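You operate a simulated robot arm through the tools that you are given. There is no shell and no other tool. Be economical: measure what you need, move in short steps, check, and stop when the job is done.

The job below is to be done with a simulated two-armed robot. You get a single attempt, and the scene is never put back.

TASK
On the range end of the long worktop, fold the green checked cloth in half.

The check looks at the end state, three seconds after you hand in, the way a careful person would. Anything else that was tipped, shoved, dropped, spilled or broken makes it a failure. Flat cloth is picked up by pressing the open fingertips on it (5 to 10 N) and closing them slowly along it; thin cloth reads only 2 to 8 mm in the jaws.

THE ROBOT
Two 7-joint arms with two-finger parallel grippers on one trunk, on a base that drives. Base frame: it is fixed to the floor where the robot stands at the start and does not move with it; the origin is under the middle of the robot, x ahead of it, y to its left, z up. Units: m, degrees, N and s.
The left shoulder is at the start at [0.07, 0.163, 1.145], the right one opposite. Places, roughly: range end of the long worktop [0.7, 0, 0.9]. Payload 3.43 kg a hand.
The TCP of each hand is the grasp point between the finger pads, 0.034 m short of the fingertips. In the tool frame z runs along the fingers and y along their closing line. Largest opening 0.128 m; finger width 0.024, thickness 0.012; the body of the gripper, 0.048 by 0.13 m, starts 0.096 m behind the TCP.
Orientation is that of the tool frame in the base frame, as [roll, pitch, yaw] about the fixed x, y, z axes, in that order (R = Rz(yaw) Ry(pitch) Rx(roll)). With the fingers straight down and closing along the base's y, the tool's x points along the base's -x, its y along +y and its z along -z.

THE INTERFACE
- The arms move only by the tool drive_tool. It takes "left_targets", "right_targets" or both (then of equal length, played together; a hand with none holds still); each is a list of rows, each a list of 3 entries, a list of its own where there are three numbers: the shift along the tool's x, y, z in m, then the turn, a rotation vector about the tool's x, y, z in degrees, then the gripper command, from -1 (shut) to 1 (fully open), values between in proportion. In form: [[[tx, ty, tz], [wx, wy, wz], fingers], ...]. A call has 1 to 8 rows; each row shifts and turns the commanded pose from where the row before left it, along the tool's axes as they then stand. Each row takes 0.2 s and may step no farther than 0.05 m and 8.6 degrees from the row before; otherwise, or with a gripper value out of range, the whole call is refused. A pose out of reach is approached as far as the arm can. The call stops where the force on the tool passes 40 N (or 10 N more than at its start, if that is more) or the arm is blocked; 0.2 s more then pass. The fingers move at their own pace (about 0.153 m/s each) and stop on an object; they squeeze with about 25 N. The grip force told is the motor's: it shows also when the fingers shut on nothing. Time passes only in rows, and 0.2 s behind the last, so rows that do not move let the fingers close. The reply holds the time, the measured pose of the TCP, the force on the tool along the base axes, the opening and the grip force, in the units named above and with some noise.
- Cameras (640 x 400 px; columns grow to the right, rows downward): "scene" is now at [0.1387, 0.0025, 1.3741]; the picture's right is [0.01, -1.00, 0.00], its down [-0.55, -0.00, -0.83] and it looks along [0.83, 0.01, -0.55] (base axes); focal length 265 px, centre (320, 200). "left" rides on the left gripper at [0.076, 0.011, -0.16] in its tool frame; the picture's right is [-0.15, 0.99, 0.00], its down [-0.88, -0.13, -0.46] and it looks along [-0.45, -0.07, 0.89] (tool axes); focal length 234 px, centre (320, 200). "right" rides on the right gripper at [0.076, -0.011, -0.16] in its tool frame; the picture's right is [0.15, 0.99, 0.00], its down [-0.88, 0.13, -0.46] and it looks along [-0.45, 0.07, 0.89] (tool axes); focal length 234 px, centre (320, 200). There is no depth. A picture from a camera that has moved, and an enlarged one, comes with that camera's place and axes in the base frame and with its lens.
- snapshot(camera): a new picture of that camera. No time passes.
- slide_trunk(by): slides the trunk up (or, below 0, down) by that many m; the arms and the scene camera ride with it, the base frame stays. It gives what a move gives, with no picture.
- base_move(legs): drives the robot by 1 to 6 legs, each [ahead, left, turn to the left] in m, m and degrees, along the robot's own axes; the way and the turn of a leg run together, so that a leg with both is an arc; at most 1.5 m and 180 degrees a leg. The arms and the cameras ride along, it lands a little off, and it stops where it bumps. It gives what a move gives.
- pan_tilt(pan, tilt): turns the head with the scene camera to pan (to the left, within 86 degrees either way) and tilt (down, from -29 to 69), counted from straight ahead of the robot. It gives what a move gives.
- inspect(camera, box): a new picture of the part [left, top, right, bottom] of that camera's present view, enlarged. No time passes.
- finish_job(): hands the job in; it is judged then, once.

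Work in short steps. Places have to be worked out from the pictures, the camera data and where the tool is seen: move nearer, look again, correct. Check each grasp and each placing, and mend what went wrong. You have 120 turns and 88 pictures in all, those below and enlarged ones among them. Open the grippers and draw the arms clear of the work before you hand the job in, unless the task says otherwise; then end with one line.

The tools are called after "Emit:" as a command line: name --argument value ..., lists and objects as JSON in quotes. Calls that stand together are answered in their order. drive_tool: Moves the arms, as the interface text tells. Its arguments: {"type":"object","properties":{"left_targets":{"type":"array"},"right_targets":{"type":"array"}},"required":[]} The other tools are called the same way: slide_trunk (by) slides the trunk up or down; base_move (legs) drives the base; pan_tilt (pan, tilt) turns the head that bears the scene camera; snapshot (camera) takes a picture; inspect (camera, box) takes an enlarged picture of a part of a camera's view; finish_job () hands the job in.

At the start:

```text
time_s: 0.0
left_tcp_pos: [0.552, 0.2389, 1.1513]
left_tcp_rot: [179.9, 0.1, -179.9]
left_ft_force: [0.2, -0.2, 0.3]
left_grip_width: 0.128
left_finger_force: 0.1
right_tcp_pos: [0.6729, -0.3201, 1.1522]
right_tcp_rot: [179.9, 0.0, 180.0]
right_ft_force: [0.5, 0.2, -0.1]
right_grip_width: 0.1278
right_finger_force: 0.1
trunk travel left (down, up): [-0.625, 0.315]
robot x, y, heading: [0.0026, 0.0054, -0.0]
head pan, tilt: [0.5, 33.4]
```

scene: 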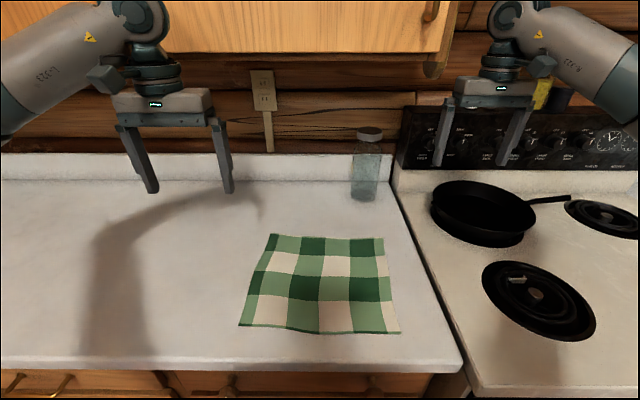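
right: 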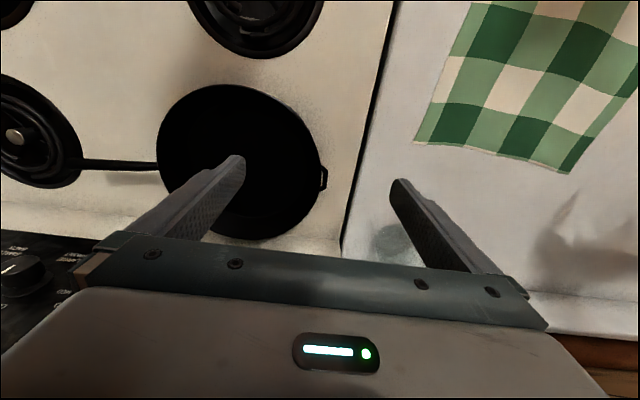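
left: 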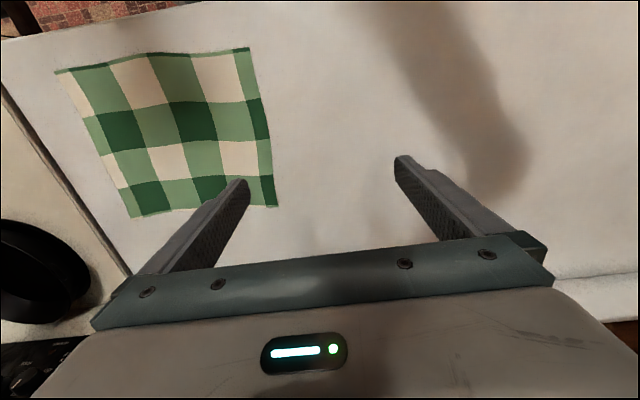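

The cloth lies with its corners at about (0.73, 0.155), (0.72, -0.17), (0.435, -0.15) and (0.445, 0.175). I plan to pinch the far edge near both corners and fold it toward the robot. First I turn the hands so the fingers close along x.

Emit:
drive_tool --left_targets '[[[0, 0, 0], [0, 0, 8.5], 0], [[0, 0, 0], [0, 0, 8.5], 0], [[0, 0, 0], [0, 0, 8.5], 0], [[0, 0, 0], [0, 0, 8.5], 0], [[0, 0, 0], [0, 0, 8.5], 0], [[0, 0, 0], [0, 0, 8.5], 0], [[0, 0, 0], [0, 0, 8.5], 0], [[0, 0, 0], [0, 0, 8.5], 0]]' --right_targets '[[[0, 0, 0], [0, 0, -8.5], 0], [[0, 0, 0], [0, 0, -8.5], 0], [[0, 0, 0], [0, 0, -8.5], 0], [[0, 0, 0], [0, 0, -8.5], 0], [[0, 0, 0], [0, 0, -8.5], 0], [[0, 0, 0], [0, 0, -8.5], 0], [[0, 0, 0], [0, 0, -8.5], 0], [[0, 0, 0], [0, 0, -8.5], 0]]'

```text
time_s: 1.8
left_tcp_pos: [0.5142, 0.209, 1.1428]
left_tcp_rot: [179.9, 0.1, 112.2]
left_ft_force: [-0.5, 0.5, 0.0]
left_grip_width: 0.0643
left_finger_force: 0.0
left hand out of reach, approached as far as the arm can: row 7, 8
right_tcp_pos: [0.5216, -0.2064, 1.1202]
right_tcp_rot: [-179.9, 0.2, -112.2]
right_ft_force: [-0.3, -0.2, 0.3]
right_grip_width: 0.0639
right_finger_force: 0.0
right hand out of reach, approached as far as the arm can: row 4, 5, 6, 7, 8
trunk travel left (down, up): [-0.625, 0.315]
robot x, y, heading: [-0.0017, -0.0006, 0.0]
head pan, tilt: [0.5, 33.4]
```

The turn reached 68° but the hands were drawn in, probably because the wrists are high. I lower them, then look at where they stand.

Emit:
drive_tool --left_targets '[[[0, 0, 0.04], [0, 0, 0], 0], [[0, 0, 0.04], [0, 0, 0], 0], [[0, 0, 0.04], [0, 0, 0], 0]]' --right_targets '[[[0, 0, 0.04], [0, 0, 0], 0], [[0, 0, 0.04], [0, 0, 0], 0], [[0, 0, 0.04], [0, 0, 0], 0]]'

Emit:
snapshot --camera "scene"

```text
time_s: 2.6
left_tcp_pos: [0.5161, 0.2106, 1.02]
left_tcp_rot: [-179.9, 0.0, 112.1]
left_ft_force: [0.5, 0.6, -0.2]
left_grip_width: 0.064
left_finger_force: 0.0
right_tcp_pos: [0.5233, -0.2064, 0.9975]
right_tcp_rot: [179.8, 0.0, -112.1]
right_ft_force: [0.9, -0.2, 0.8]
right_grip_width: 0.0638
right_finger_force: 0.0
trunk travel left (down, up): [-0.625, 0.315]
robot x, y, heading: [-0.0007, 0.0004, 0.1]
head pan, tilt: [0.5, 33.4]
```

```text
84 pictures are left
camera scene: at [0.1402, 0.0026, 1.3741], right [0.01, -1.0, 0.0], down [-0.55, 0.0, -0.83], along [0.83, 0.01, -0.55], focal length 265 px, centre (320, 200)
```

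scene: 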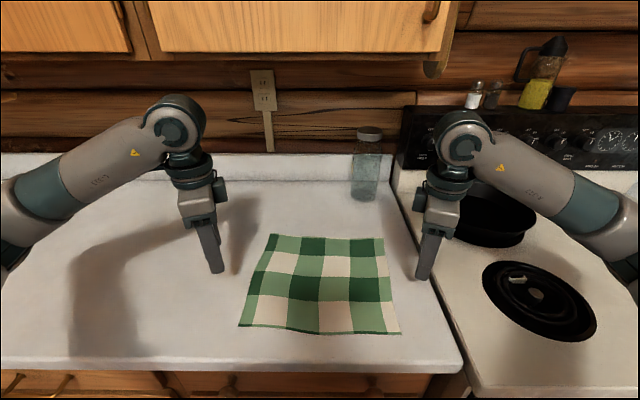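

The hands now track the commands. I finish the turn and move each hand above its far corner.

Emit:
drive_tool --left_targets '[[[0, 0, 0], [0, 0, 7.4], 0], [[0, 0, 0], [0, 0, 7.4], 0], [[0, 0, 0], [0, 0, 7.4], 0], [[-0.014, 0.045, 0], [0, 0, 0], 0], [[-0.014, 0.045, 0], [0, 0, 0], 0], [[-0.014, 0.045, 0], [0, 0, 0], 0], [[-0.014, 0.045, 0], [0, 0, 0], 0]]' --right_targets '[[[0, 0, 0], [0, 0, -7.4], 0], [[0, 0, 0], [0, 0, -7.4], 0], [[0, 0, 0], [0, 0, -7.4], 0], [[-0.014, -0.042, 0], [0, 0, 0], 0], [[-0.014, -0.042, 0], [0, 0, 0], 0], [[-0.014, -0.042, 0], [0, 0, 0], 0], [[-0.014, -0.042, 0], [0, 0, 0], 0]]'

Emit:
snapshot --camera "scene"

Emit:
snapshot --camera "left"

Emit:
snapshot --camera "right"

```text
time_s: 4.2
left_tcp_pos: [0.5049, 0.2032, 1.0232]
left_tcp_rot: [179.9, 0.0, 108.4]
left_ft_force: [-0.2, 0.3, -0.6]
left_grip_width: 0.064
left_finger_force: 0.1
left hand out of reach, approached as far as the arm can: row 1, 2, 3, 4, 5, 6, 7
right_tcp_pos: [0.5223, -0.2053, 0.9986]
right_tcp_rot: [179.9, 0.1, -112.0]
right_ft_force: [-0.3, -0.8, -0.1]
right_grip_width: 0.0642
right_finger_force: 0.2
right hand out of reach, approached as far as the arm can: row 1, 2, 3, 4, 5, 6, 7
trunk travel left (down, up): [-0.625, 0.315]
robot x, y, heading: [-0.0005, -0.0021, 0.1]
head pan, tilt: [0.5, 33.4]
```

```text
83 pictures are left
camera scene: at [0.1387, 0.0025, 1.3741], right [0.01, -1.0, 0.0], down [-0.55, 0.0, -0.83], along [0.83, 0.01, -0.55], focal length 265 px, centre (320, 200)
```

scene: 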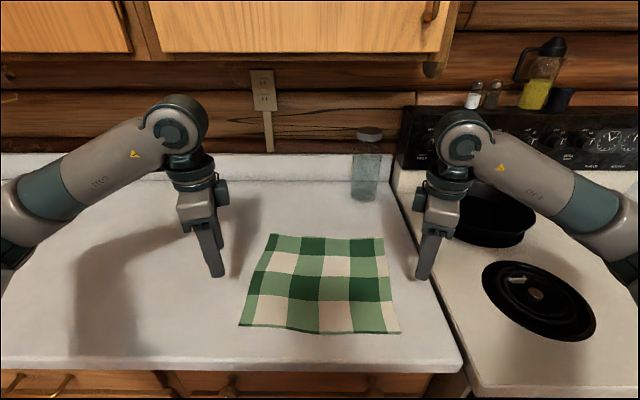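

```text
82 pictures are left
camera left: at [0.4918, 0.2768, 1.1821], right [0.98, 0.17, 0.0], down [0.16, -0.88, 0.46], along [0.08, -0.45, -0.89], focal length 234 px, centre (320, 200)
```

left: 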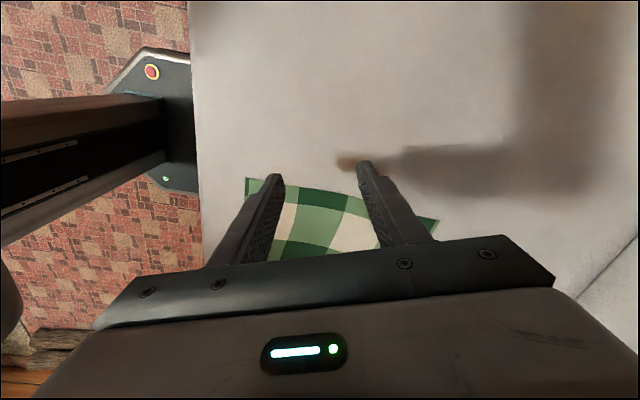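

```text
81 pictures are left
camera right: at [0.5043, -0.2803, 1.1594], right [-0.97, 0.24, 0.0], down [0.21, 0.86, 0.46], along [0.11, 0.44, -0.89], focal length 234 px, centre (320, 200)
```

right: 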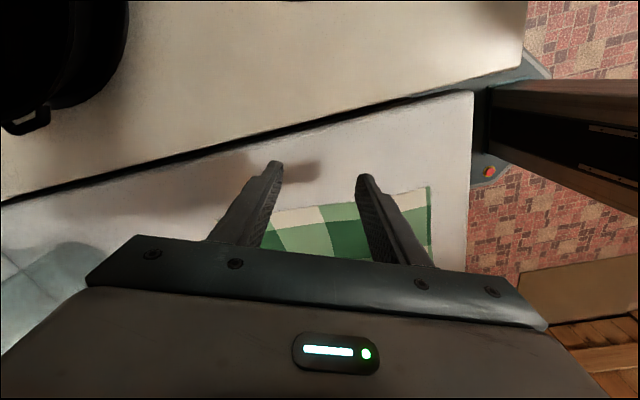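

The wrists are limited in this direction at about 68°, so I turn them the other way round, which should have more range.

Emit:
drive_tool --left_targets '[[[0, 0, 0], [0, 0, -8.5], 0], [[0, 0, 0], [0, 0, -8.5], 0], [[0, 0, 0], [0, 0, -8.5], 0], [[0, 0, 0], [0, 0, -8.5], 0], [[0, 0, 0], [0, 0, -8.5], 0], [[0, 0, 0], [0, 0, -8.5], 0], [[0, 0, 0], [0, 0, -8.5], 0], [[0, 0, 0], [0, 0, -8.5], 0]]' --right_targets '[[[0, 0, 0], [0, 0, 8.5], 0], [[0, 0, 0], [0, 0, 8.5], 0], [[0, 0, 0], [0, 0, 8.5], 0], [[0, 0, 0], [0, 0, 8.5], 0], [[0, 0, 0], [0, 0, 8.5], 0], [[0, 0, 0], [0, 0, 8.5], 0], [[0, 0, 0], [0, 0, 8.5], 0], [[0, 0, 0], [0, 0, 8.5], 0]]'

Emit:
drive_tool --left_targets '[[[0, 0, 0], [0, 0, -8.5], 0], [[0, 0, 0], [0, 0, -8.5], 0], [[0, 0, 0], [0, 0, -8.5], 0], [[0, 0, 0], [0, 0, -8.5], 0], [[0, 0, 0], [0, 0, -8.5], 0], [[0, 0, 0], [0, 0, -8.5], 0], [[0, 0, 0], [0, 0, -8.5], 0], [[0, 0, 0], [0, 0, -8.5], 0]]' --right_targets '[[[0, 0, 0], [0, 0, 8.5], 0], [[0, 0, 0], [0, 0, 8.5], 0], [[0, 0, 0], [0, 0, 8.5], 0], [[0, 0, 0], [0, 0, 8.5], 0], [[0, 0, 0], [0, 0, 8.5], 0], [[0, 0, 0], [0, 0, 8.5], 0], [[0, 0, 0], [0, 0, 8.5], 0], [[0, 0, 0], [0, 0, 8.5], 0]]'

```text
time_s: 6.0
left_tcp_pos: [0.5046, 0.2033, 1.0235]
left_tcp_rot: [180.0, 0.0, 176.6]
left_ft_force: [-0.1, 0.8, 0.1]
left_grip_width: 0.0643
left_finger_force: 0.0
right_tcp_pos: [0.5219, -0.2056, 1.0004]
right_tcp_rot: [-180.0, 0.0, 179.7]
right_ft_force: [0.4, -0.6, -0.1]
right_grip_width: 0.0642
right_finger_force: 0.0
trunk travel left (down, up): [-0.625, 0.315]
robot x, y, heading: [-0.003, -0.0007, -0.1]
head pan, tilt: [0.5, 33.4]
```

```text
time_s: 7.8
left_tcp_pos: [0.5049, 0.2024, 1.0237]
left_tcp_rot: [180.0, 0.0, -115.3]
left_ft_force: [-0.1, 0.7, 0.1]
left_grip_width: 0.0643
left_finger_force: 0.0
right_tcp_pos: [0.5233, -0.2073, 0.9994]
right_tcp_rot: [-180.0, 0.0, 111.8]
right_ft_force: [0.3, 0.2, -1.4]
right_grip_width: 0.0642
right_finger_force: 0.1
trunk travel left (down, up): [-0.625, 0.315]
robot x, y, heading: [0.0015, 0.0032, 0.1]
head pan, tilt: [0.5, 33.4]
```

That direction works. I finish the turn and move over the far corners.

Emit:
drive_tool --left_targets '[[[0, 0, 0], [0, 0, -8.43], 0], [[0, 0, 0], [0, 0, -8.43], 0], [[0, 0, 0], [0, 0, -8.43], 0], [[0.015, -0.048, 0], [0, 0, 0], 0], [[0.015, -0.048, 0], [0, 0, 0], 0], [[0.015, -0.048, 0], [0, 0, 0], 0], [[0.015, -0.048, 0], [0, 0, 0], 0]]' --right_targets '[[[0, 0, 0], [0, 0, 7.27], 0], [[0, 0, 0], [0, 0, 7.27], 0], [[0, 0, 0], [0, 0, 7.27], 0], [[0.014, 0.042, 0], [0, 0, 0], 0], [[0.014, 0.042, 0], [0, 0, 0], 0], [[0.014, 0.042, 0], [0, 0, 0], 0], [[0.014, 0.042, 0], [0, 0, 0], 0]]'

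Emit:
snapshot --camera "scene"

Emit:
snapshot --camera "left"

Emit:
snapshot --camera "right"

```text
refused: row 4 steps farther than a row can; nothing moved
```

```text
80 pictures are left
camera scene: at [0.1387, 0.0025, 1.3741], right [0.01, -1.0, 0.0], down [-0.55, 0.0, -0.83], along [0.83, 0.01, -0.55], focal length 265 px, centre (320, 200)
```

scene: 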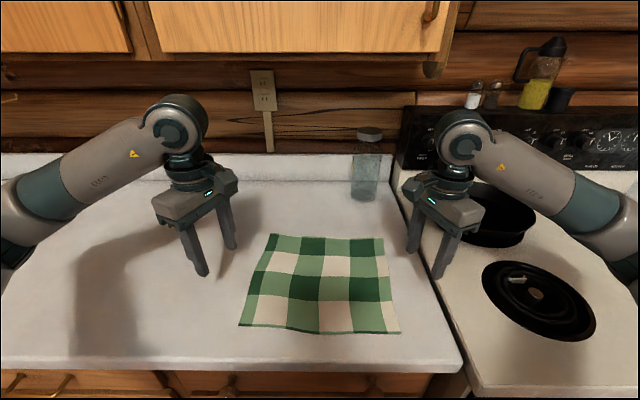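

```text
79 pictures are left
camera left: at [0.4626, 0.138, 1.1827], right [-0.83, 0.56, 0.0], down [0.5, 0.74, 0.46], along [0.25, 0.38, -0.89], focal length 234 px, centre (320, 200)
```

left: 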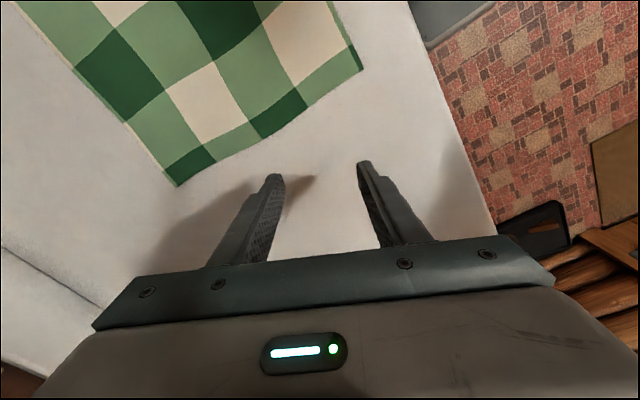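

```text
78 pictures are left
camera right: at [0.4845, -0.1405, 1.1598], right [0.86, 0.5, 0.0], down [0.45, -0.77, 0.46], along [0.23, -0.39, -0.89], focal length 234 px, centre (320, 200)
```

right: 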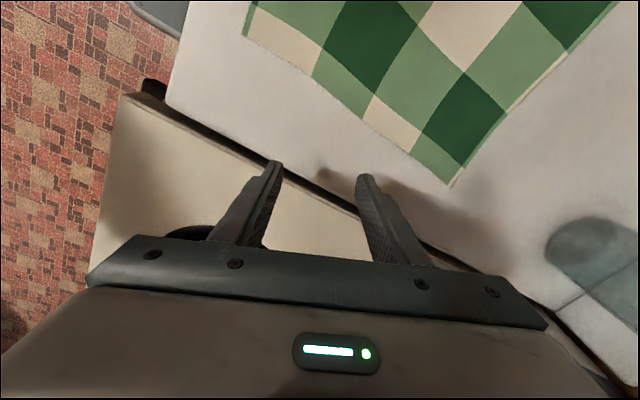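

The refusal was only for step size. The wrist views place the far corners nearer (0.72, 0.142) and (0.71, -0.163), so I resend the move with smaller steps.

Emit:
drive_tool --left_targets '[[[0, 0, 0], [0, 0, -8.43], 0], [[0, 0, 0], [0, 0, -8.43], 0], [[0, 0, 0], [0, 0, -8.43], 0], [[0.0165, -0.038, 0], [0, 0, 0], 0], [[0.0165, -0.038, 0], [0, 0, 0], 0], [[0.0165, -0.038, 0], [0, 0, 0], 0], [[0.0165, -0.038, 0], [0, 0, 0], 0], [[0.0165, -0.038, 0], [0, 0, 0], -0.3]]' --right_targets '[[[0, 0, 0], [0, 0, 7.27], 0], [[0, 0, 0], [0, 0, 7.27], 0], [[0, 0, 0], [0, 0, 7.27], 0], [[0.0134, 0.0324, 0], [0, 0, 0], 0], [[0.0134, 0.0324, 0], [0, 0, 0], 0], [[0.0134, 0.0324, 0], [0, 0, 0], 0], [[0.0134, 0.0324, 0], [0, 0, 0], 0], [[0.0134, 0.0324, 0], [0, 0, 0], -0.3]]'

Emit:
snapshot --camera "scene"

Emit:
snapshot --camera "left"

Emit:
snapshot --camera "right"

```text
time_s: 9.6
left_tcp_pos: [0.6956, 0.1187, 1.0218]
left_tcp_rot: [179.8, 0.0, -90.2]
left_ft_force: [-0.3, 0.3, -0.5]
left_grip_width: 0.0446
left_finger_force: 0.0
right_tcp_pos: [0.6861, -0.1408, 0.999]
right_tcp_rot: [-180.0, -0.1, 90.1]
right_ft_force: [0.1, -0.7, -0.5]
right_grip_width: 0.0444
right_finger_force: 0.1
trunk travel left (down, up): [-0.625, 0.315]
robot x, y, heading: [-0.0007, 0.0004, 0.1]
head pan, tilt: [0.5, 33.4]
```

```text
77 pictures are left
camera scene: at [0.14, 0.0022, 1.3739], right [0.01, -1.0, 0.0], down [-0.55, 0.0, -0.83], along [0.83, 0.01, -0.55], focal length 265 px, centre (320, 200)
```

scene: 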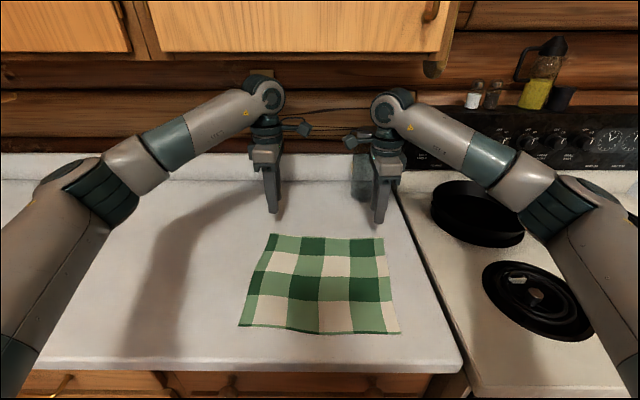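

```text
76 pictures are left
camera left: at [0.6857, 0.0424, 1.1811], right [-0.99, 0.15, 0.0], down [0.13, 0.88, 0.46], along [0.07, 0.45, -0.89], focal length 234 px, centre (320, 200)
```

left: 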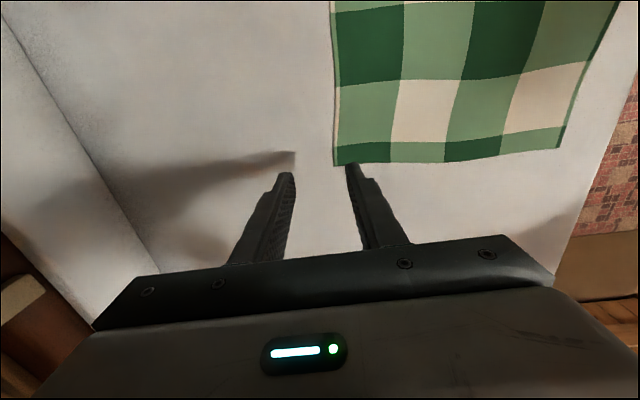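

```text
75 pictures are left
camera right: at [0.6754, -0.0637, 1.1597], right [0.99, 0.15, 0.0], down [0.13, -0.88, 0.46], along [0.07, -0.45, -0.89], focal length 234 px, centre (320, 200)
```

right: 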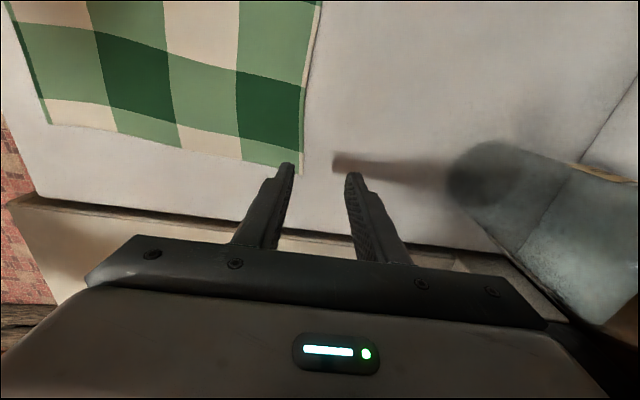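

Comparing three views, the rays agree only if the surface is at about z ≈ 0.90. That puts the corners at far-left (0.683, 0.138), far-right (0.670, -0.16), near-right (0.41, -0.14) and near-left (0.42, 0.16). I shift the hands back 35 mm and come down to just above the cloth.

Emit:
drive_tool --left_targets '[[[0, 0.0175, 0.015], [0, 0, 0], -0.3], [[0, 0.0175, 0.02], [0, 0, 0], -0.3], [[0, 0, 0.02], [0, 0, 0], -0.3], [[0, 0, 0.015], [0, 0, 0], -0.3]]' --right_targets '[[[0, -0.018, 0.01], [0, 0, 0], -0.3], [[0, -0.018, 0.01], [0, 0, 0], -0.3], [[0, 0, 0.017], [0, 0, 0], -0.3], [[0, 0, 0.01], [0, 0, 0], -0.3]]'

Emit:
snapshot --camera "scene"

Emit:
snapshot --camera "left"

Emit:
snapshot --camera "right"

```text
time_s: 10.6
left_tcp_pos: [0.6599, 0.1198, 0.9517]
left_tcp_rot: [-180.0, 0.0, -90.2]
left_ft_force: [-0.9, 1.0, -0.4]
left_grip_width: 0.0447
left_finger_force: 0.1
right_tcp_pos: [0.6468, -0.1382, 0.9517]
right_tcp_rot: [-180.0, -0.1, 90.1]
right_ft_force: [0.3, -0.9, -0.5]
right_grip_width: 0.0451
right_finger_force: 0.1
trunk travel left (down, up): [-0.625, 0.315]
robot x, y, heading: [0.0015, -0.0015, -0.2]
head pan, tilt: [0.5, 33.4]
```

```text
74 pictures are left
camera scene: at [0.1389, 0.0026, 1.3741], right [0.01, -1.0, 0.0], down [-0.55, 0.0, -0.83], along [0.83, 0.01, -0.55], focal length 265 px, centre (320, 200)
```

scene: 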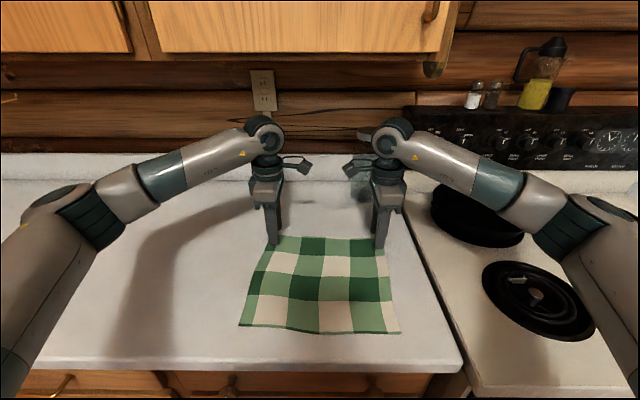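

```text
73 pictures are left
camera left: at [0.6488, 0.0427, 1.1115], right [-0.99, 0.15, 0.0], down [0.13, 0.88, 0.46], along [0.07, 0.45, -0.89], focal length 234 px, centre (320, 200)
```

left: 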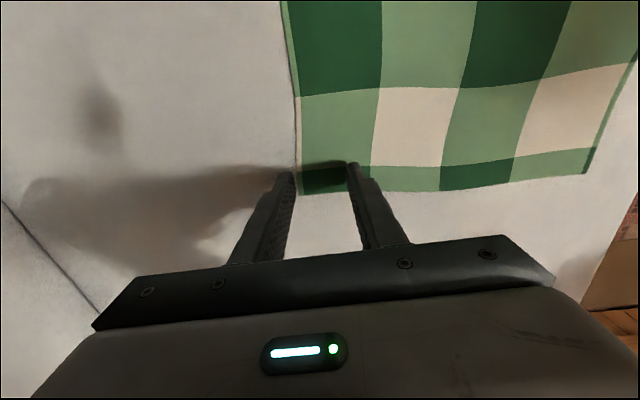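

```text
72 pictures are left
camera right: at [0.6375, -0.0632, 1.1123], right [0.99, 0.15, 0.0], down [0.13, -0.88, 0.46], along [0.07, -0.45, -0.89], focal length 234 px, centre (320, 200)
```

right: 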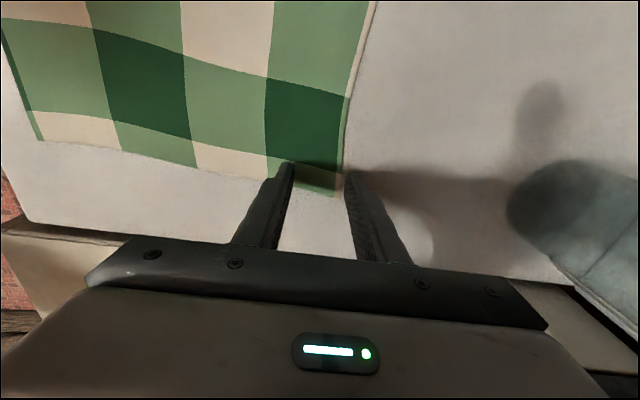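

The outer fingers are just at the cloth's edge. I move both 10 mm further onto the cloth and go down gently to contact.

Emit:
drive_tool --left_targets '[[[0, 0.01, 0], [0, 0, 0], -0.3], [[0, 0, 0.005], [0, 0, 0], -0.3], [[0, 0, 0.005], [0, 0, 0], -0.3]]' --right_targets '[[[0, -0.011, 0], [0, 0, 0], -0.3], [[0, 0, 0.005], [0, 0, 0], -0.3], [[0, 0, 0.005], [0, 0, 0], -0.3]]'

```text
time_s: 11.4
left_tcp_pos: [0.6478, 0.1186, 0.9455]
left_tcp_rot: [-179.7, 0.0, -90.2]
left_ft_force: [0.8, 0.3, 6.8]
left_grip_width: 0.0446
left_finger_force: 0.2
right_tcp_pos: [0.6356, -0.1394, 0.9446]
right_tcp_rot: [179.9, -0.1, 90.2]
right_ft_force: [1.6, -0.9, 14.4]
right_grip_width: 0.0439
right_finger_force: 0.2
trunk travel left (down, up): [-0.625, 0.315]
robot x, y, heading: [-0.0014, 0.0004, -0.3]
head pan, tilt: [0.5, 33.4]
```

Contact was made at a fingertip height of about 0.911, with 6.8 N on the left and 14.4 N on the right. I ease the right hand up a little and close both slowly.

Emit:
drive_tool --left_targets '[[[0, 0, 0], [0, 0, 0], -0.3], [[0, 0, 0], [0, 0, 0], -0.4], [[0, 0, 0], [0, 0, 0], -0.5], [[0, 0, 0], [0, 0, 0], -0.6], [[0, 0, 0], [0, 0, 0], -0.7], [[0, 0, 0], [0, 0, 0], -0.8], [[0, 0, 0], [0, 0, 0], -0.9], [[0, 0, 0], [0, 0, 0], -1]]' --right_targets '[[[0, 0, -0.0025], [0, 0, 0], -0.3], [[0, 0, 0], [0, 0, 0], -0.4], [[0, 0, 0], [0, 0, 0], -0.5], [[0, 0, 0], [0, 0, 0], -0.6], [[0, 0, 0], [0, 0, 0], -0.7], [[0, 0, 0], [0, 0, 0], -0.8], [[0, 0, 0], [0, 0, 0], -0.9], [[0, 0, 0], [0, 0, 0], -1]]'

Emit:
snapshot --camera "left"

Emit:
snapshot --camera "right"

```text
time_s: 13.2
left_tcp_pos: [0.6474, 0.1194, 0.9445]
left_tcp_rot: [-179.9, 0.0, -90.1]
left_ft_force: [-1.3, -0.2, 21.9]
left_grip_width: 0.0019
left_finger_force: 25.5
right_tcp_pos: [0.6342, -0.1399, 0.9451]
right_tcp_rot: [179.9, -0.1, 90.1]
right_ft_force: [0.8, 0.3, -0.5]
right_grip_width: 0.0023
right_finger_force: 25.2
trunk travel left (down, up): [-0.625, 0.315]
robot x, y, heading: [0.0007, 0.0033, -0.0]
head pan, tilt: [0.5, 33.4]
```

```text
71 pictures are left
camera left: at [0.6365, 0.0421, 1.1041], right [-0.99, 0.15, 0.0], down [0.13, 0.88, 0.46], along [0.07, 0.45, -0.89], focal length 234 px, centre (320, 200)
```

left: 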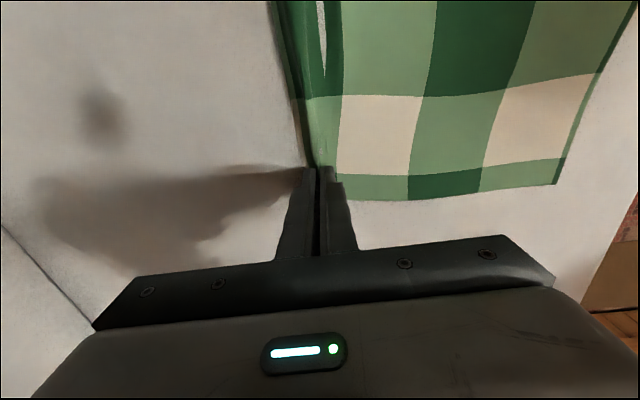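

```text
70 pictures are left
camera right: at [0.6243, -0.064, 1.1065], right [0.99, 0.15, 0.0], down [0.13, -0.88, 0.46], along [0.07, -0.45, -0.89], focal length 234 px, centre (320, 200)
```

right: 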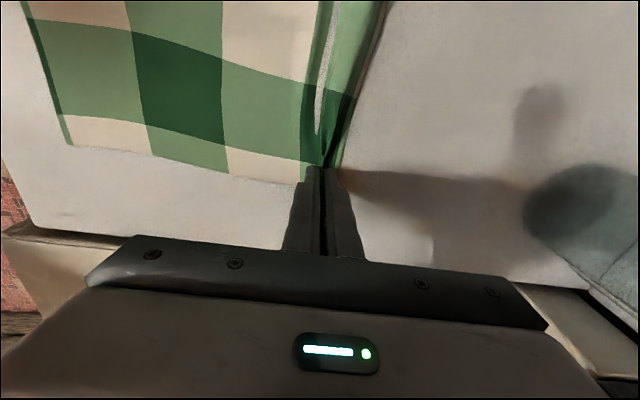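

Both hands pinched a fold along the far edge. I lift a little to check it.

Emit:
drive_tool --left_targets '[[[0, 0.005, -0.02], [0, 0, 0], -1], [[0, 0.01, -0.02], [0, 0, 0], -1], [[0, 0.01, -0.015], [0, 0, 0], -1]]' --right_targets '[[[0, -0.005, -0.02], [0, 0, 0], -1], [[0, -0.01, -0.02], [0, 0, 0], -1], [[0, -0.01, -0.015], [0, 0, 0], -1]]'

Emit:
snapshot --camera "scene"

```text
time_s: 14.0
left_tcp_pos: [0.6245, 0.12, 0.9973]
left_tcp_rot: [179.9, 0.0, -90.3]
left_ft_force: [-0.5, -0.5, -0.2]
left_grip_width: 0.0022
left_finger_force: 24.5
right_tcp_pos: [0.6121, -0.1392, 1.0013]
right_tcp_rot: [180.0, 0.0, 90.1]
right_ft_force: [0.7, 0.4, 0.6]
right_grip_width: 0.0023
right_finger_force: 24.5
trunk travel left (down, up): [-0.625, 0.315]
robot x, y, heading: [0.0004, 0.0012, 0.1]
head pan, tilt: [0.5, 33.4]
```

```text
69 pictures are left
camera scene: at [0.1386, 0.0026, 1.374], right [0.01, -1.0, 0.0], down [-0.55, 0.0, -0.83], along [0.83, 0.01, -0.55], focal length 265 px, centre (320, 200)
```

scene: 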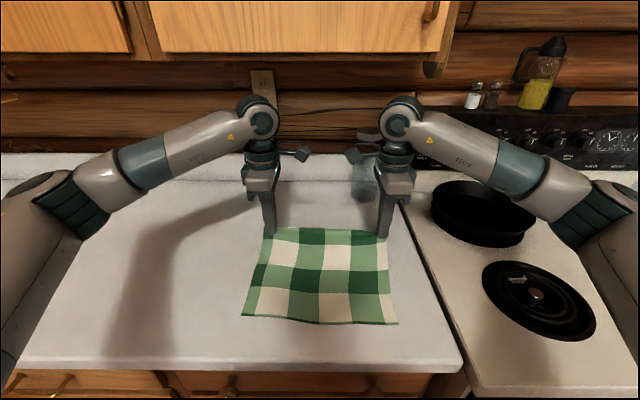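

The pinch holds, but it sits about 25 mm inside the edge. After folding that would leave the hem doubled back on top, so I lay it down again and regrasp right at the edge.

Emit:
drive_tool --left_targets '[[[0, -0.012, 0.017], [0, 0, 0], -1], [[0, -0.012, 0.017], [0, 0, 0], -1], [[0, -0.006, 0.014], [0, 0, 0], -1], [[0, 0, 0], [0, 0, 0], -0.8], [[0, 0, 0], [0, 0, 0], -0.6], [[0, 0, 0], [0, 0, 0], -0.4], [[0, 0, 0], [0, 0, 0], -0.2], [[0, 0, -0.03], [0, 0, 0], -0.2]]' --right_targets '[[[0, 0.012, 0.018], [0, 0, 0], -1], [[0, 0.012, 0.018], [0, 0, 0], -1], [[0, 0.006, 0.016], [0, 0, 0], -1], [[0, 0, 0], [0, 0, 0], -0.8], [[0, 0, 0], [0, 0, 0], -0.6], [[0, 0, 0], [0, 0, 0], -0.4], [[0, 0, 0], [0, 0, 0], -0.2], [[0, 0, -0.03], [0, 0, 0], -0.2]]'

Emit:
snapshot --camera "left"

Emit:
snapshot --camera "right"

Emit:
snapshot --camera "scene"

```text
time_s: 15.8
left_tcp_pos: [0.6536, 0.1187, 0.9807]
left_tcp_rot: [-179.9, -0.1, -90.2]
left_ft_force: [-0.5, -0.5, 0.0]
left_grip_width: 0.0512
left_finger_force: 0.0
right_tcp_pos: [0.6402, -0.1384, 0.979]
right_tcp_rot: [179.9, -0.1, 90.1]
right_ft_force: [0.1, -0.7, -0.1]
right_grip_width: 0.0512
right_finger_force: 0.0
trunk travel left (down, up): [-0.625, 0.315]
robot x, y, heading: [-0.0005, -0.0013, 0.1]
head pan, tilt: [0.5, 33.4]
```

```text
68 pictures are left
camera left: at [0.6419, 0.0426, 1.1407], right [-0.99, 0.15, 0.0], down [0.13, 0.88, 0.46], along [0.07, 0.45, -0.89], focal length 234 px, centre (320, 200)
```

left: 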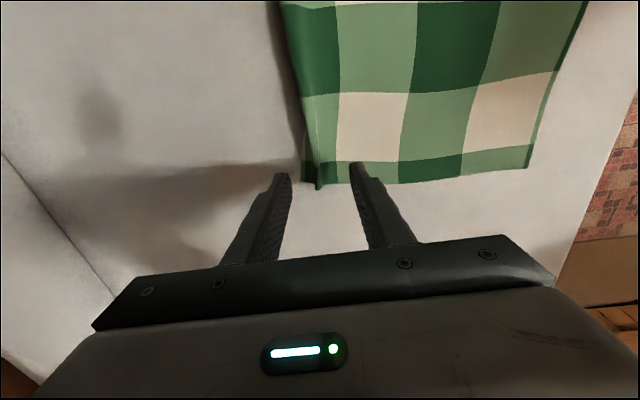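

```text
67 pictures are left
camera right: at [0.6305, -0.0634, 1.1397], right [0.99, 0.15, 0.0], down [0.13, -0.88, 0.46], along [0.07, -0.45, -0.89], focal length 234 px, centre (320, 200)
```

right: 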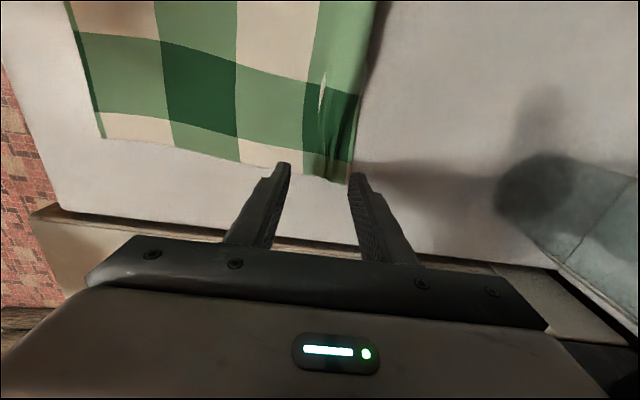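

```text
66 pictures are left
camera scene: at [0.1369, 0.0025, 1.3742], right [0.01, -1.0, 0.0], down [-0.55, 0.0, -0.84], along [0.84, 0.01, -0.55], focal length 265 px, centre (320, 200)
```

scene: 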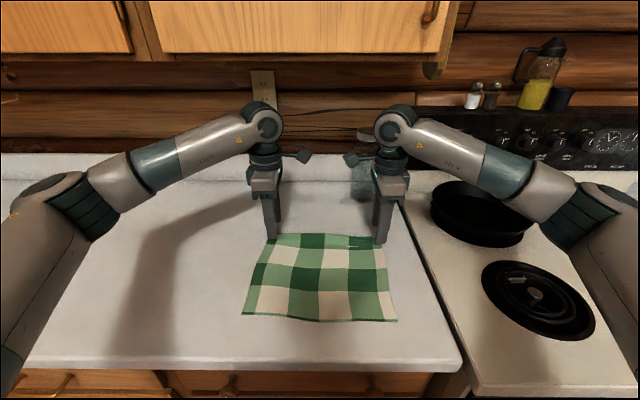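

The creased hem now runs about 2 cm along the edge (edge x ≈ 0.677). I move out so the inner finger lands on the hem and the outer finger beyond it, then come down.

Emit:
drive_tool --left_targets '[[[0, -0.018, 0], [0, 0, 0], -0.375], [[0, -0.018, 0], [0, 0, 0], -0.375], [[0, 0, 0.012], [0, 0, 0], -0.375], [[0, 0, 0.012], [0, 0, 0], -0.375], [[0, 0, 0.006], [0, 0, 0], -0.375]]' --right_targets '[[[0, 0.023, 0], [0, 0, 0], -0.375], [[0, 0.023, 0], [0, 0, 0], -0.375], [[0, 0, 0.012], [0, 0, 0], -0.375], [[0, 0, 0.012], [0, 0, 0], -0.375], [[0, 0, 0.004], [0, 0, 0], -0.375]]'

Emit:
snapshot --camera "left"

Emit:
snapshot --camera "right"

```text
time_s: 17.0
left_tcp_pos: [0.6905, 0.119, 0.95]
left_tcp_rot: [-180.0, 0.0, -90.2]
left_ft_force: [-0.8, 0.2, 0.3]
left_grip_width: 0.0399
left_finger_force: 0.0
right_tcp_pos: [0.6884, -0.1411, 0.9496]
right_tcp_rot: [-180.0, -0.1, 90.1]
right_ft_force: [0.4, 0.1, -0.4]
right_grip_width: 0.0401
right_finger_force: 0.0
trunk travel left (down, up): [-0.625, 0.315]
robot x, y, heading: [0.0008, -0.0002, 0.0]
head pan, tilt: [0.5, 33.4]
```

```text
65 pictures are left
camera left: at [0.6791, 0.0428, 1.1092], right [-0.99, 0.15, 0.0], down [0.13, 0.88, 0.46], along [0.07, 0.45, -0.89], focal length 234 px, centre (320, 200)
```

left: 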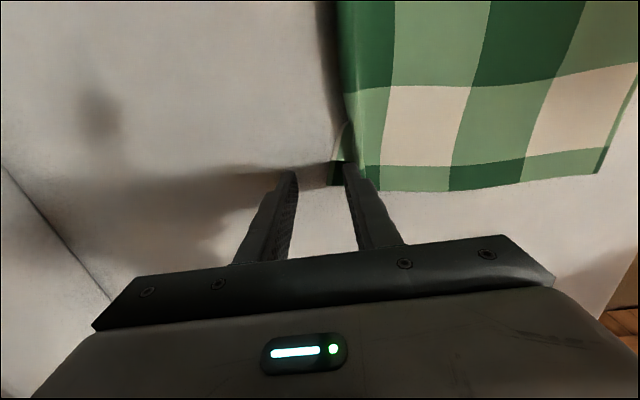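

```text
64 pictures are left
camera right: at [0.6777, -0.0641, 1.11], right [0.99, 0.15, 0.0], down [0.13, -0.88, 0.46], along [0.07, -0.45, -0.89], focal length 234 px, centre (320, 200)
```

right: 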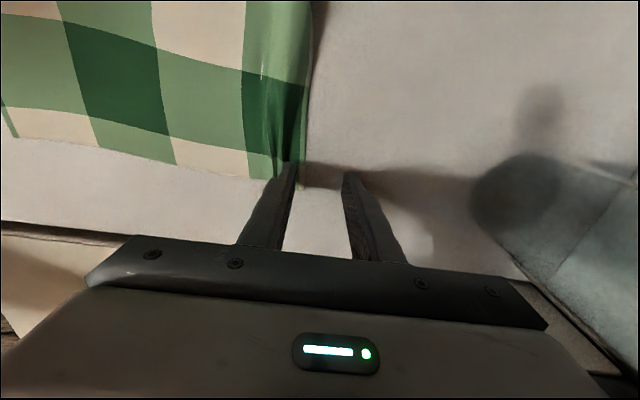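

Both inner fingers sit over the hem with 7–13 mm of edge between the jaws. I press down now.

Emit:
drive_tool --left_targets '[[[0, 0, 0.004], [0, 0, 0], -0.375], [[0, 0, 0], [0, 0, 0], -0.375]]' --right_targets '[[[0, 0, 0.004], [0, 0, 0], -0.375], [[0, 0, 0], [0, 0, 0], -0.375]]'

```text
time_s: 17.6
left_tcp_pos: [0.6913, 0.1188, 0.9458]
left_tcp_rot: [180.0, 0.0, -90.2]
left_ft_force: [-0.2, -0.2, -1.3]
left_grip_width: 0.04
left_finger_force: 0.1
right_tcp_pos: [0.6884, -0.1393, 0.9462]
right_tcp_rot: [180.0, 0.0, 90.1]
right_ft_force: [0.2, -0.3, -0.2]
right_grip_width: 0.04
right_finger_force: 0.1
trunk travel left (down, up): [-0.625, 0.315]
robot x, y, heading: [-0.0015, 0.0006, -0.2]
head pan, tilt: [0.5, 33.4]
```

No force yet, so I go 2 mm further.

Emit:
drive_tool --left_targets '[[[0, 0, 0.0015], [0, 0, 0], -0.375], [[0, 0, 0.001], [0, 0, 0], -0.375]]' --right_targets '[[[0, 0, 0.0015], [0, 0, 0], -0.375], [[0, 0, 0.001], [0, 0, 0], -0.375]]'

```text
time_s: 18.2
left_tcp_pos: [0.6897, 0.1196, 0.9457]
left_tcp_rot: [-179.9, -0.1, -90.3]
left_ft_force: [0.3, 0.1, 2.3]
left_grip_width: 0.0396
left_finger_force: 0.0
right_tcp_pos: [0.6876, -0.1402, 0.9455]
right_tcp_rot: [179.9, 0.0, 90.0]
right_ft_force: [1.2, -1.8, 12.4]
right_grip_width: 0.0392
right_finger_force: 0.1
trunk travel left (down, up): [-0.625, 0.315]
robot x, y, heading: [-0.0032, -0.0003, 0.1]
head pan, tilt: [0.5, 33.4]
```

Contact is 2 N on the left and 12 N on the right. I trim the heights slightly and close slowly.

Emit:
drive_tool --left_targets '[[[0, 0, 0.001], [0, 0, 0], -0.375], [[0, 0, 0], [0, 0, 0], -0.45], [[0, 0, 0], [0, 0, 0], -0.55], [[0, 0, 0], [0, 0, 0], -0.65], [[0, 0, 0], [0, 0, 0], -0.75], [[0, 0, 0], [0, 0, 0], -0.85], [[0, 0, 0], [0, 0, 0], -1], [[0, 0, 0], [0, 0, 0], -1]]' --right_targets '[[[0, 0, -0.0005], [0, 0, 0], -0.375], [[0, 0, 0], [0, 0, 0], -0.45], [[0, 0, 0], [0, 0, 0], -0.55], [[0, 0, 0], [0, 0, 0], -0.65], [[0, 0, 0], [0, 0, 0], -0.75], [[0, 0, 0], [0, 0, 0], -0.85], [[0, 0, 0], [0, 0, 0], -1], [[0, 0, 0], [0, 0, 0], -1]]'

Emit:
snapshot --camera "left"

Emit:
snapshot --camera "right"

```text
time_s: 20.0
left_tcp_pos: [0.6901, 0.1195, 0.9444]
left_tcp_rot: [-179.8, 0.0, -90.1]
left_ft_force: [-0.4, 0.1, 15.2]
left_grip_width: 0.0016
left_finger_force: 24.9
right_tcp_pos: [0.6877, -0.1382, 0.9456]
right_tcp_rot: [179.9, 0.0, 90.1]
right_ft_force: [-1.0, 1.1, 7.3]
right_grip_width: 0.0
right_finger_force: 24.9
trunk travel left (down, up): [-0.625, 0.315]
robot x, y, heading: [-0.0008, 0.0, -0.1]
head pan, tilt: [0.5, 33.4]
```

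```text
63 pictures are left
camera left: at [0.6773, 0.0427, 1.1042], right [-0.99, 0.15, 0.0], down [0.13, 0.88, 0.46], along [0.07, 0.45, -0.89], focal length 234 px, centre (320, 200)
```

left: 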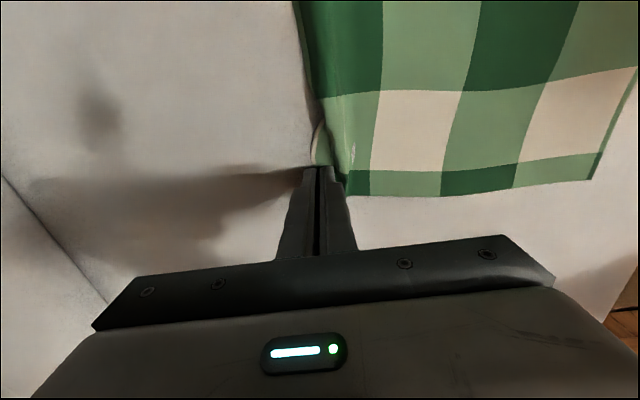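

```text
62 pictures are left
camera right: at [0.6753, -0.0637, 1.1057], right [0.99, 0.15, 0.0], down [0.13, -0.88, 0.46], along [0.07, -0.45, -0.89], focal length 234 px, centre (320, 200)
```

right: 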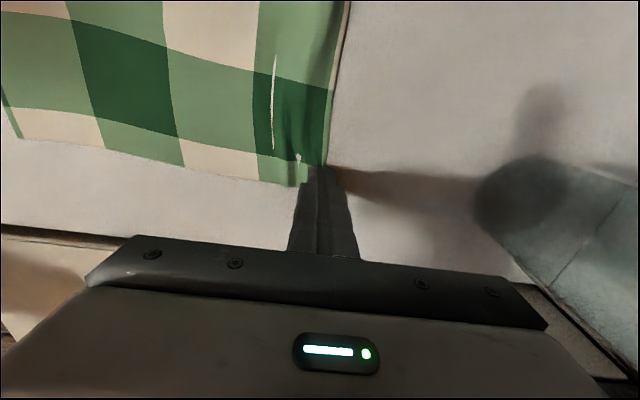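

The left hand has the edge (1.6 mm) but the right slipped off (0.0). I retry the right hand about 9 mm further in while the left holds.

Emit:
drive_tool --right_targets '[[[0, 0, -0.012], [0, 0, 0], -0.8], [[0, -0.005, 0], [0, 0, 0], -0.375], [[0, -0.005, 0], [0, 0, 0], -0.375], [[0, 0, 0.008], [0, 0, 0], -0.375]]'

Emit:
snapshot --camera "right"

```text
time_s: 21.0
left_tcp_pos: [0.6887, 0.1196, 0.9451]
left_tcp_rot: [-179.8, 0.0, -90.2]
left_ft_force: [-1.2, 0.6, 22.9]
left_grip_width: 0.0012
left_finger_force: 25.3
right_tcp_pos: [0.6766, -0.1395, 0.9489]
right_tcp_rot: [179.9, 0.0, 90.2]
right_ft_force: [-0.5, 0.4, 0.8]
right_grip_width: 0.0397
right_finger_force: 0.1
trunk travel left (down, up): [-0.625, 0.315]
robot x, y, heading: [-0.0014, -0.0014, 0.1]
head pan, tilt: [0.5, 33.4]
```

```text
61 pictures are left
camera right: at [0.6654, -0.0639, 1.1093], right [0.99, 0.15, 0.0], down [0.13, -0.88, 0.46], along [0.07, -0.45, -0.89], focal length 234 px, centre (320, 200)
```

right: 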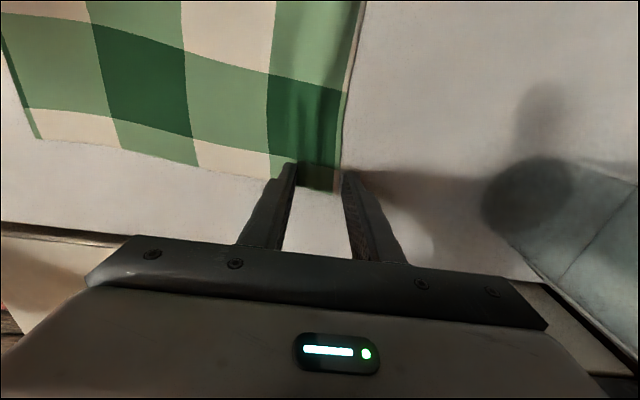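

The hem now lies flat, with the edge at x ≈ 0.696. I move the right hand 22 mm outward so about 15 mm of edge is inside the jaws, then press down.

Emit:
drive_tool --right_targets '[[[0, 0, -0.004], [0, 0, 0], -0.375], [[0, 0.022, 0], [0, 0, 0], -0.375], [[0, 0, 0.004], [0, 0, 0], -0.375], [[0, 0, 0.004], [0, 0, 0], -0.375], [[0, 0, 0.0005], [0, 0, 0], -0.375]]'

Emit:
snapshot --camera "right"

```text
time_s: 22.2
left_tcp_pos: [0.6889, 0.119, 0.945]
left_tcp_rot: [-179.8, -0.1, -90.2]
left_ft_force: [2.1, -0.2, 22.9]
left_grip_width: 0.0014
left_finger_force: 25.2
right_tcp_pos: [0.6981, -0.1401, 0.9455]
right_tcp_rot: [179.8, 0.0, 90.1]
right_ft_force: [0.3, -0.3, 5.8]
right_grip_width: 0.0398
right_finger_force: 0.1
trunk travel left (down, up): [-0.625, 0.315]
robot x, y, heading: [-0.003, 0.0043, 0.1]
head pan, tilt: [0.5, 33.4]
```

```text
60 pictures are left
camera right: at [0.6872, -0.0642, 1.1057], right [0.99, 0.15, 0.0], down [0.13, -0.88, 0.46], along [0.07, -0.45, -0.89], focal length 234 px, centre (320, 200)
```

right: 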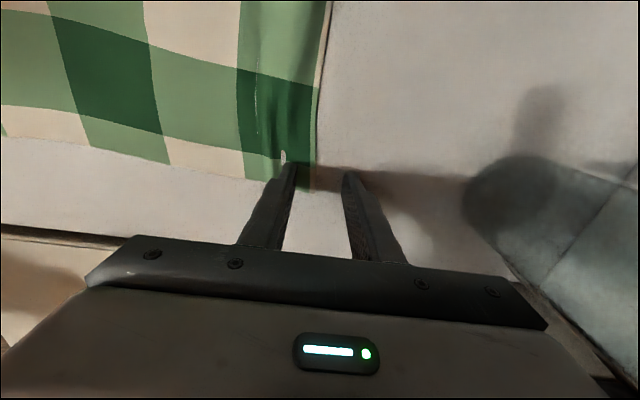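

The right hand is well placed at 5.8 N, with about 15 mm of hem in the jaws. I close it slowly.

Emit:
drive_tool --right_targets '[[[0, 0, 0], [0, 0, 0], -0.45], [[0, 0, 0], [0, 0, 0], -0.52], [[0, 0, 0], [0, 0, 0], -0.6], [[0, 0, 0], [0, 0, 0], -0.68], [[0, 0, 0], [0, 0, 0], -0.76], [[0, 0, 0], [0, 0, 0], -0.84], [[0, 0, 0], [0, 0, 0], -1], [[0, 0, 0], [0, 0, 0], -1]]'

Emit:
snapshot --camera "right"

```text
time_s: 24.0
left_tcp_pos: [0.6893, 0.1202, 0.9453]
left_tcp_rot: [-179.8, 0.0, -90.2]
left_ft_force: [5.1, 0.4, 21.2]
left_grip_width: 0.0015
left_finger_force: 24.7
right_tcp_pos: [0.698, -0.1384, 0.9447]
right_tcp_rot: [179.8, 0.0, 90.1]
right_ft_force: [-0.3, 0.3, 10.5]
right_grip_width: 0.0018
right_finger_force: 24.7
trunk travel left (down, up): [-0.625, 0.315]
robot x, y, heading: [-0.0021, 0.0, -0.0]
head pan, tilt: [0.5, 33.4]
```

```text
59 pictures are left
camera right: at [0.687, -0.064, 1.1056], right [0.99, 0.15, 0.0], down [0.13, -0.88, 0.46], along [0.07, -0.45, -0.89], focal length 234 px, centre (320, 200)
```

right: 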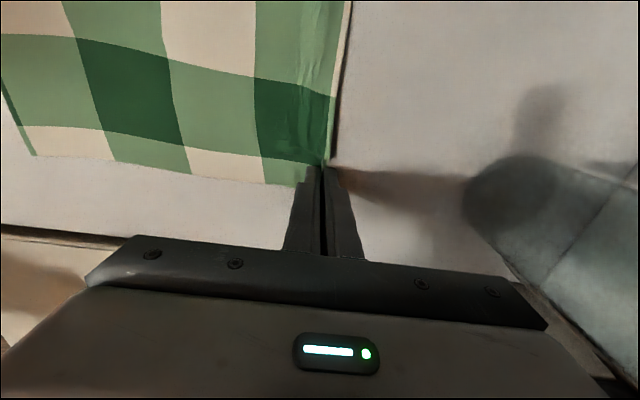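

Both hands now read a thin cloth grip at the hem. I lift both about 5 cm while drifting toward the robot, then look.

Emit:
drive_tool --left_targets '[[[0, 0.002, -0.015], [0, 0, 0], -1], [[0, 0.008, -0.02], [0, 0, 0], -1], [[0, 0.01, -0.02], [0, 0, 0], -1]]' --right_targets '[[[0, -0.002, -0.015], [0, 0, 0], -1], [[0, -0.008, -0.02], [0, 0, 0], -1], [[0, -0.01, -0.02], [0, 0, 0], -1]]'

Emit:
snapshot --camera "scene"

Emit:
snapshot --camera "left"

Emit:
snapshot --camera "right"

```text
time_s: 24.8
left_tcp_pos: [0.6693, 0.1196, 0.9985]
left_tcp_rot: [-179.9, 0.2, -90.2]
left_ft_force: [0.3, -0.2, -0.6]
left_grip_width: 0.0012
left_finger_force: 24.7
right_tcp_pos: [0.6802, -0.14, 0.9978]
right_tcp_rot: [180.0, 0.1, 89.9]
right_ft_force: [-0.4, 0.3, 0.6]
right_grip_width: 0.0017
right_finger_force: 25.1
trunk travel left (down, up): [-0.625, 0.315]
robot x, y, heading: [0.0017, 0.0044, -0.0]
head pan, tilt: [0.5, 33.4]
```

```text
58 pictures are left
camera scene: at [0.1382, 0.0024, 1.374], right [0.01, -1.0, 0.0], down [-0.55, 0.0, -0.84], along [0.84, 0.01, -0.55], focal length 265 px, centre (320, 200)
```

scene: 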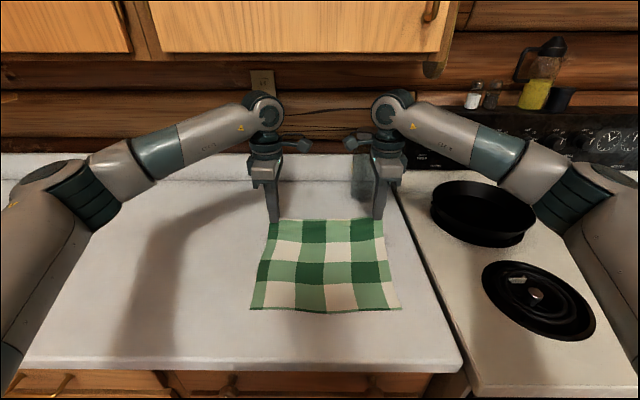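

```text
57 pictures are left
camera left: at [0.659, 0.0426, 1.1565], right [-0.99, 0.15, 0.0], down [0.13, 0.88, 0.46], along [0.07, 0.45, -0.89], focal length 234 px, centre (320, 200)
```

left: 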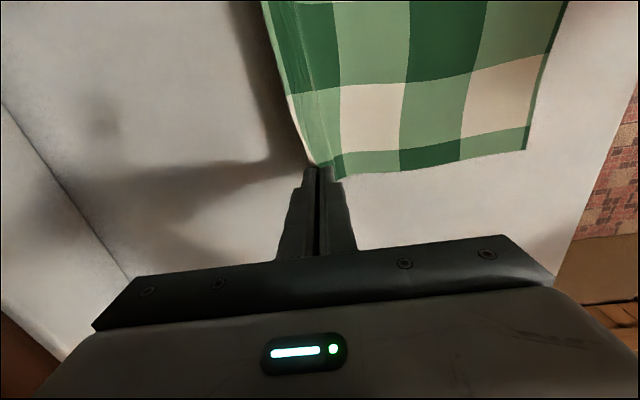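

```text
56 pictures are left
camera right: at [0.6693, -0.0638, 1.1593], right [0.99, 0.15, 0.0], down [0.13, -0.88, 0.46], along [0.07, -0.45, -0.89], focal length 234 px, centre (320, 200)
```

right: 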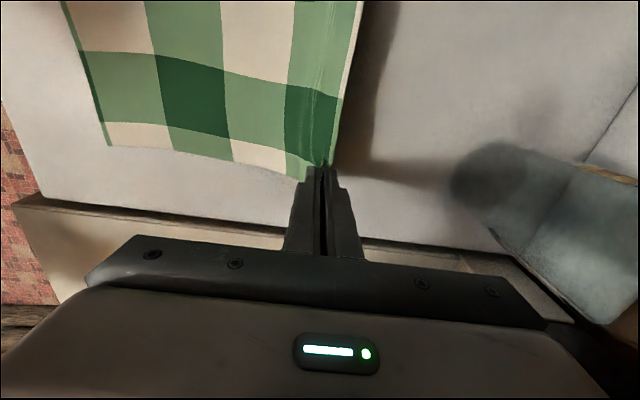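

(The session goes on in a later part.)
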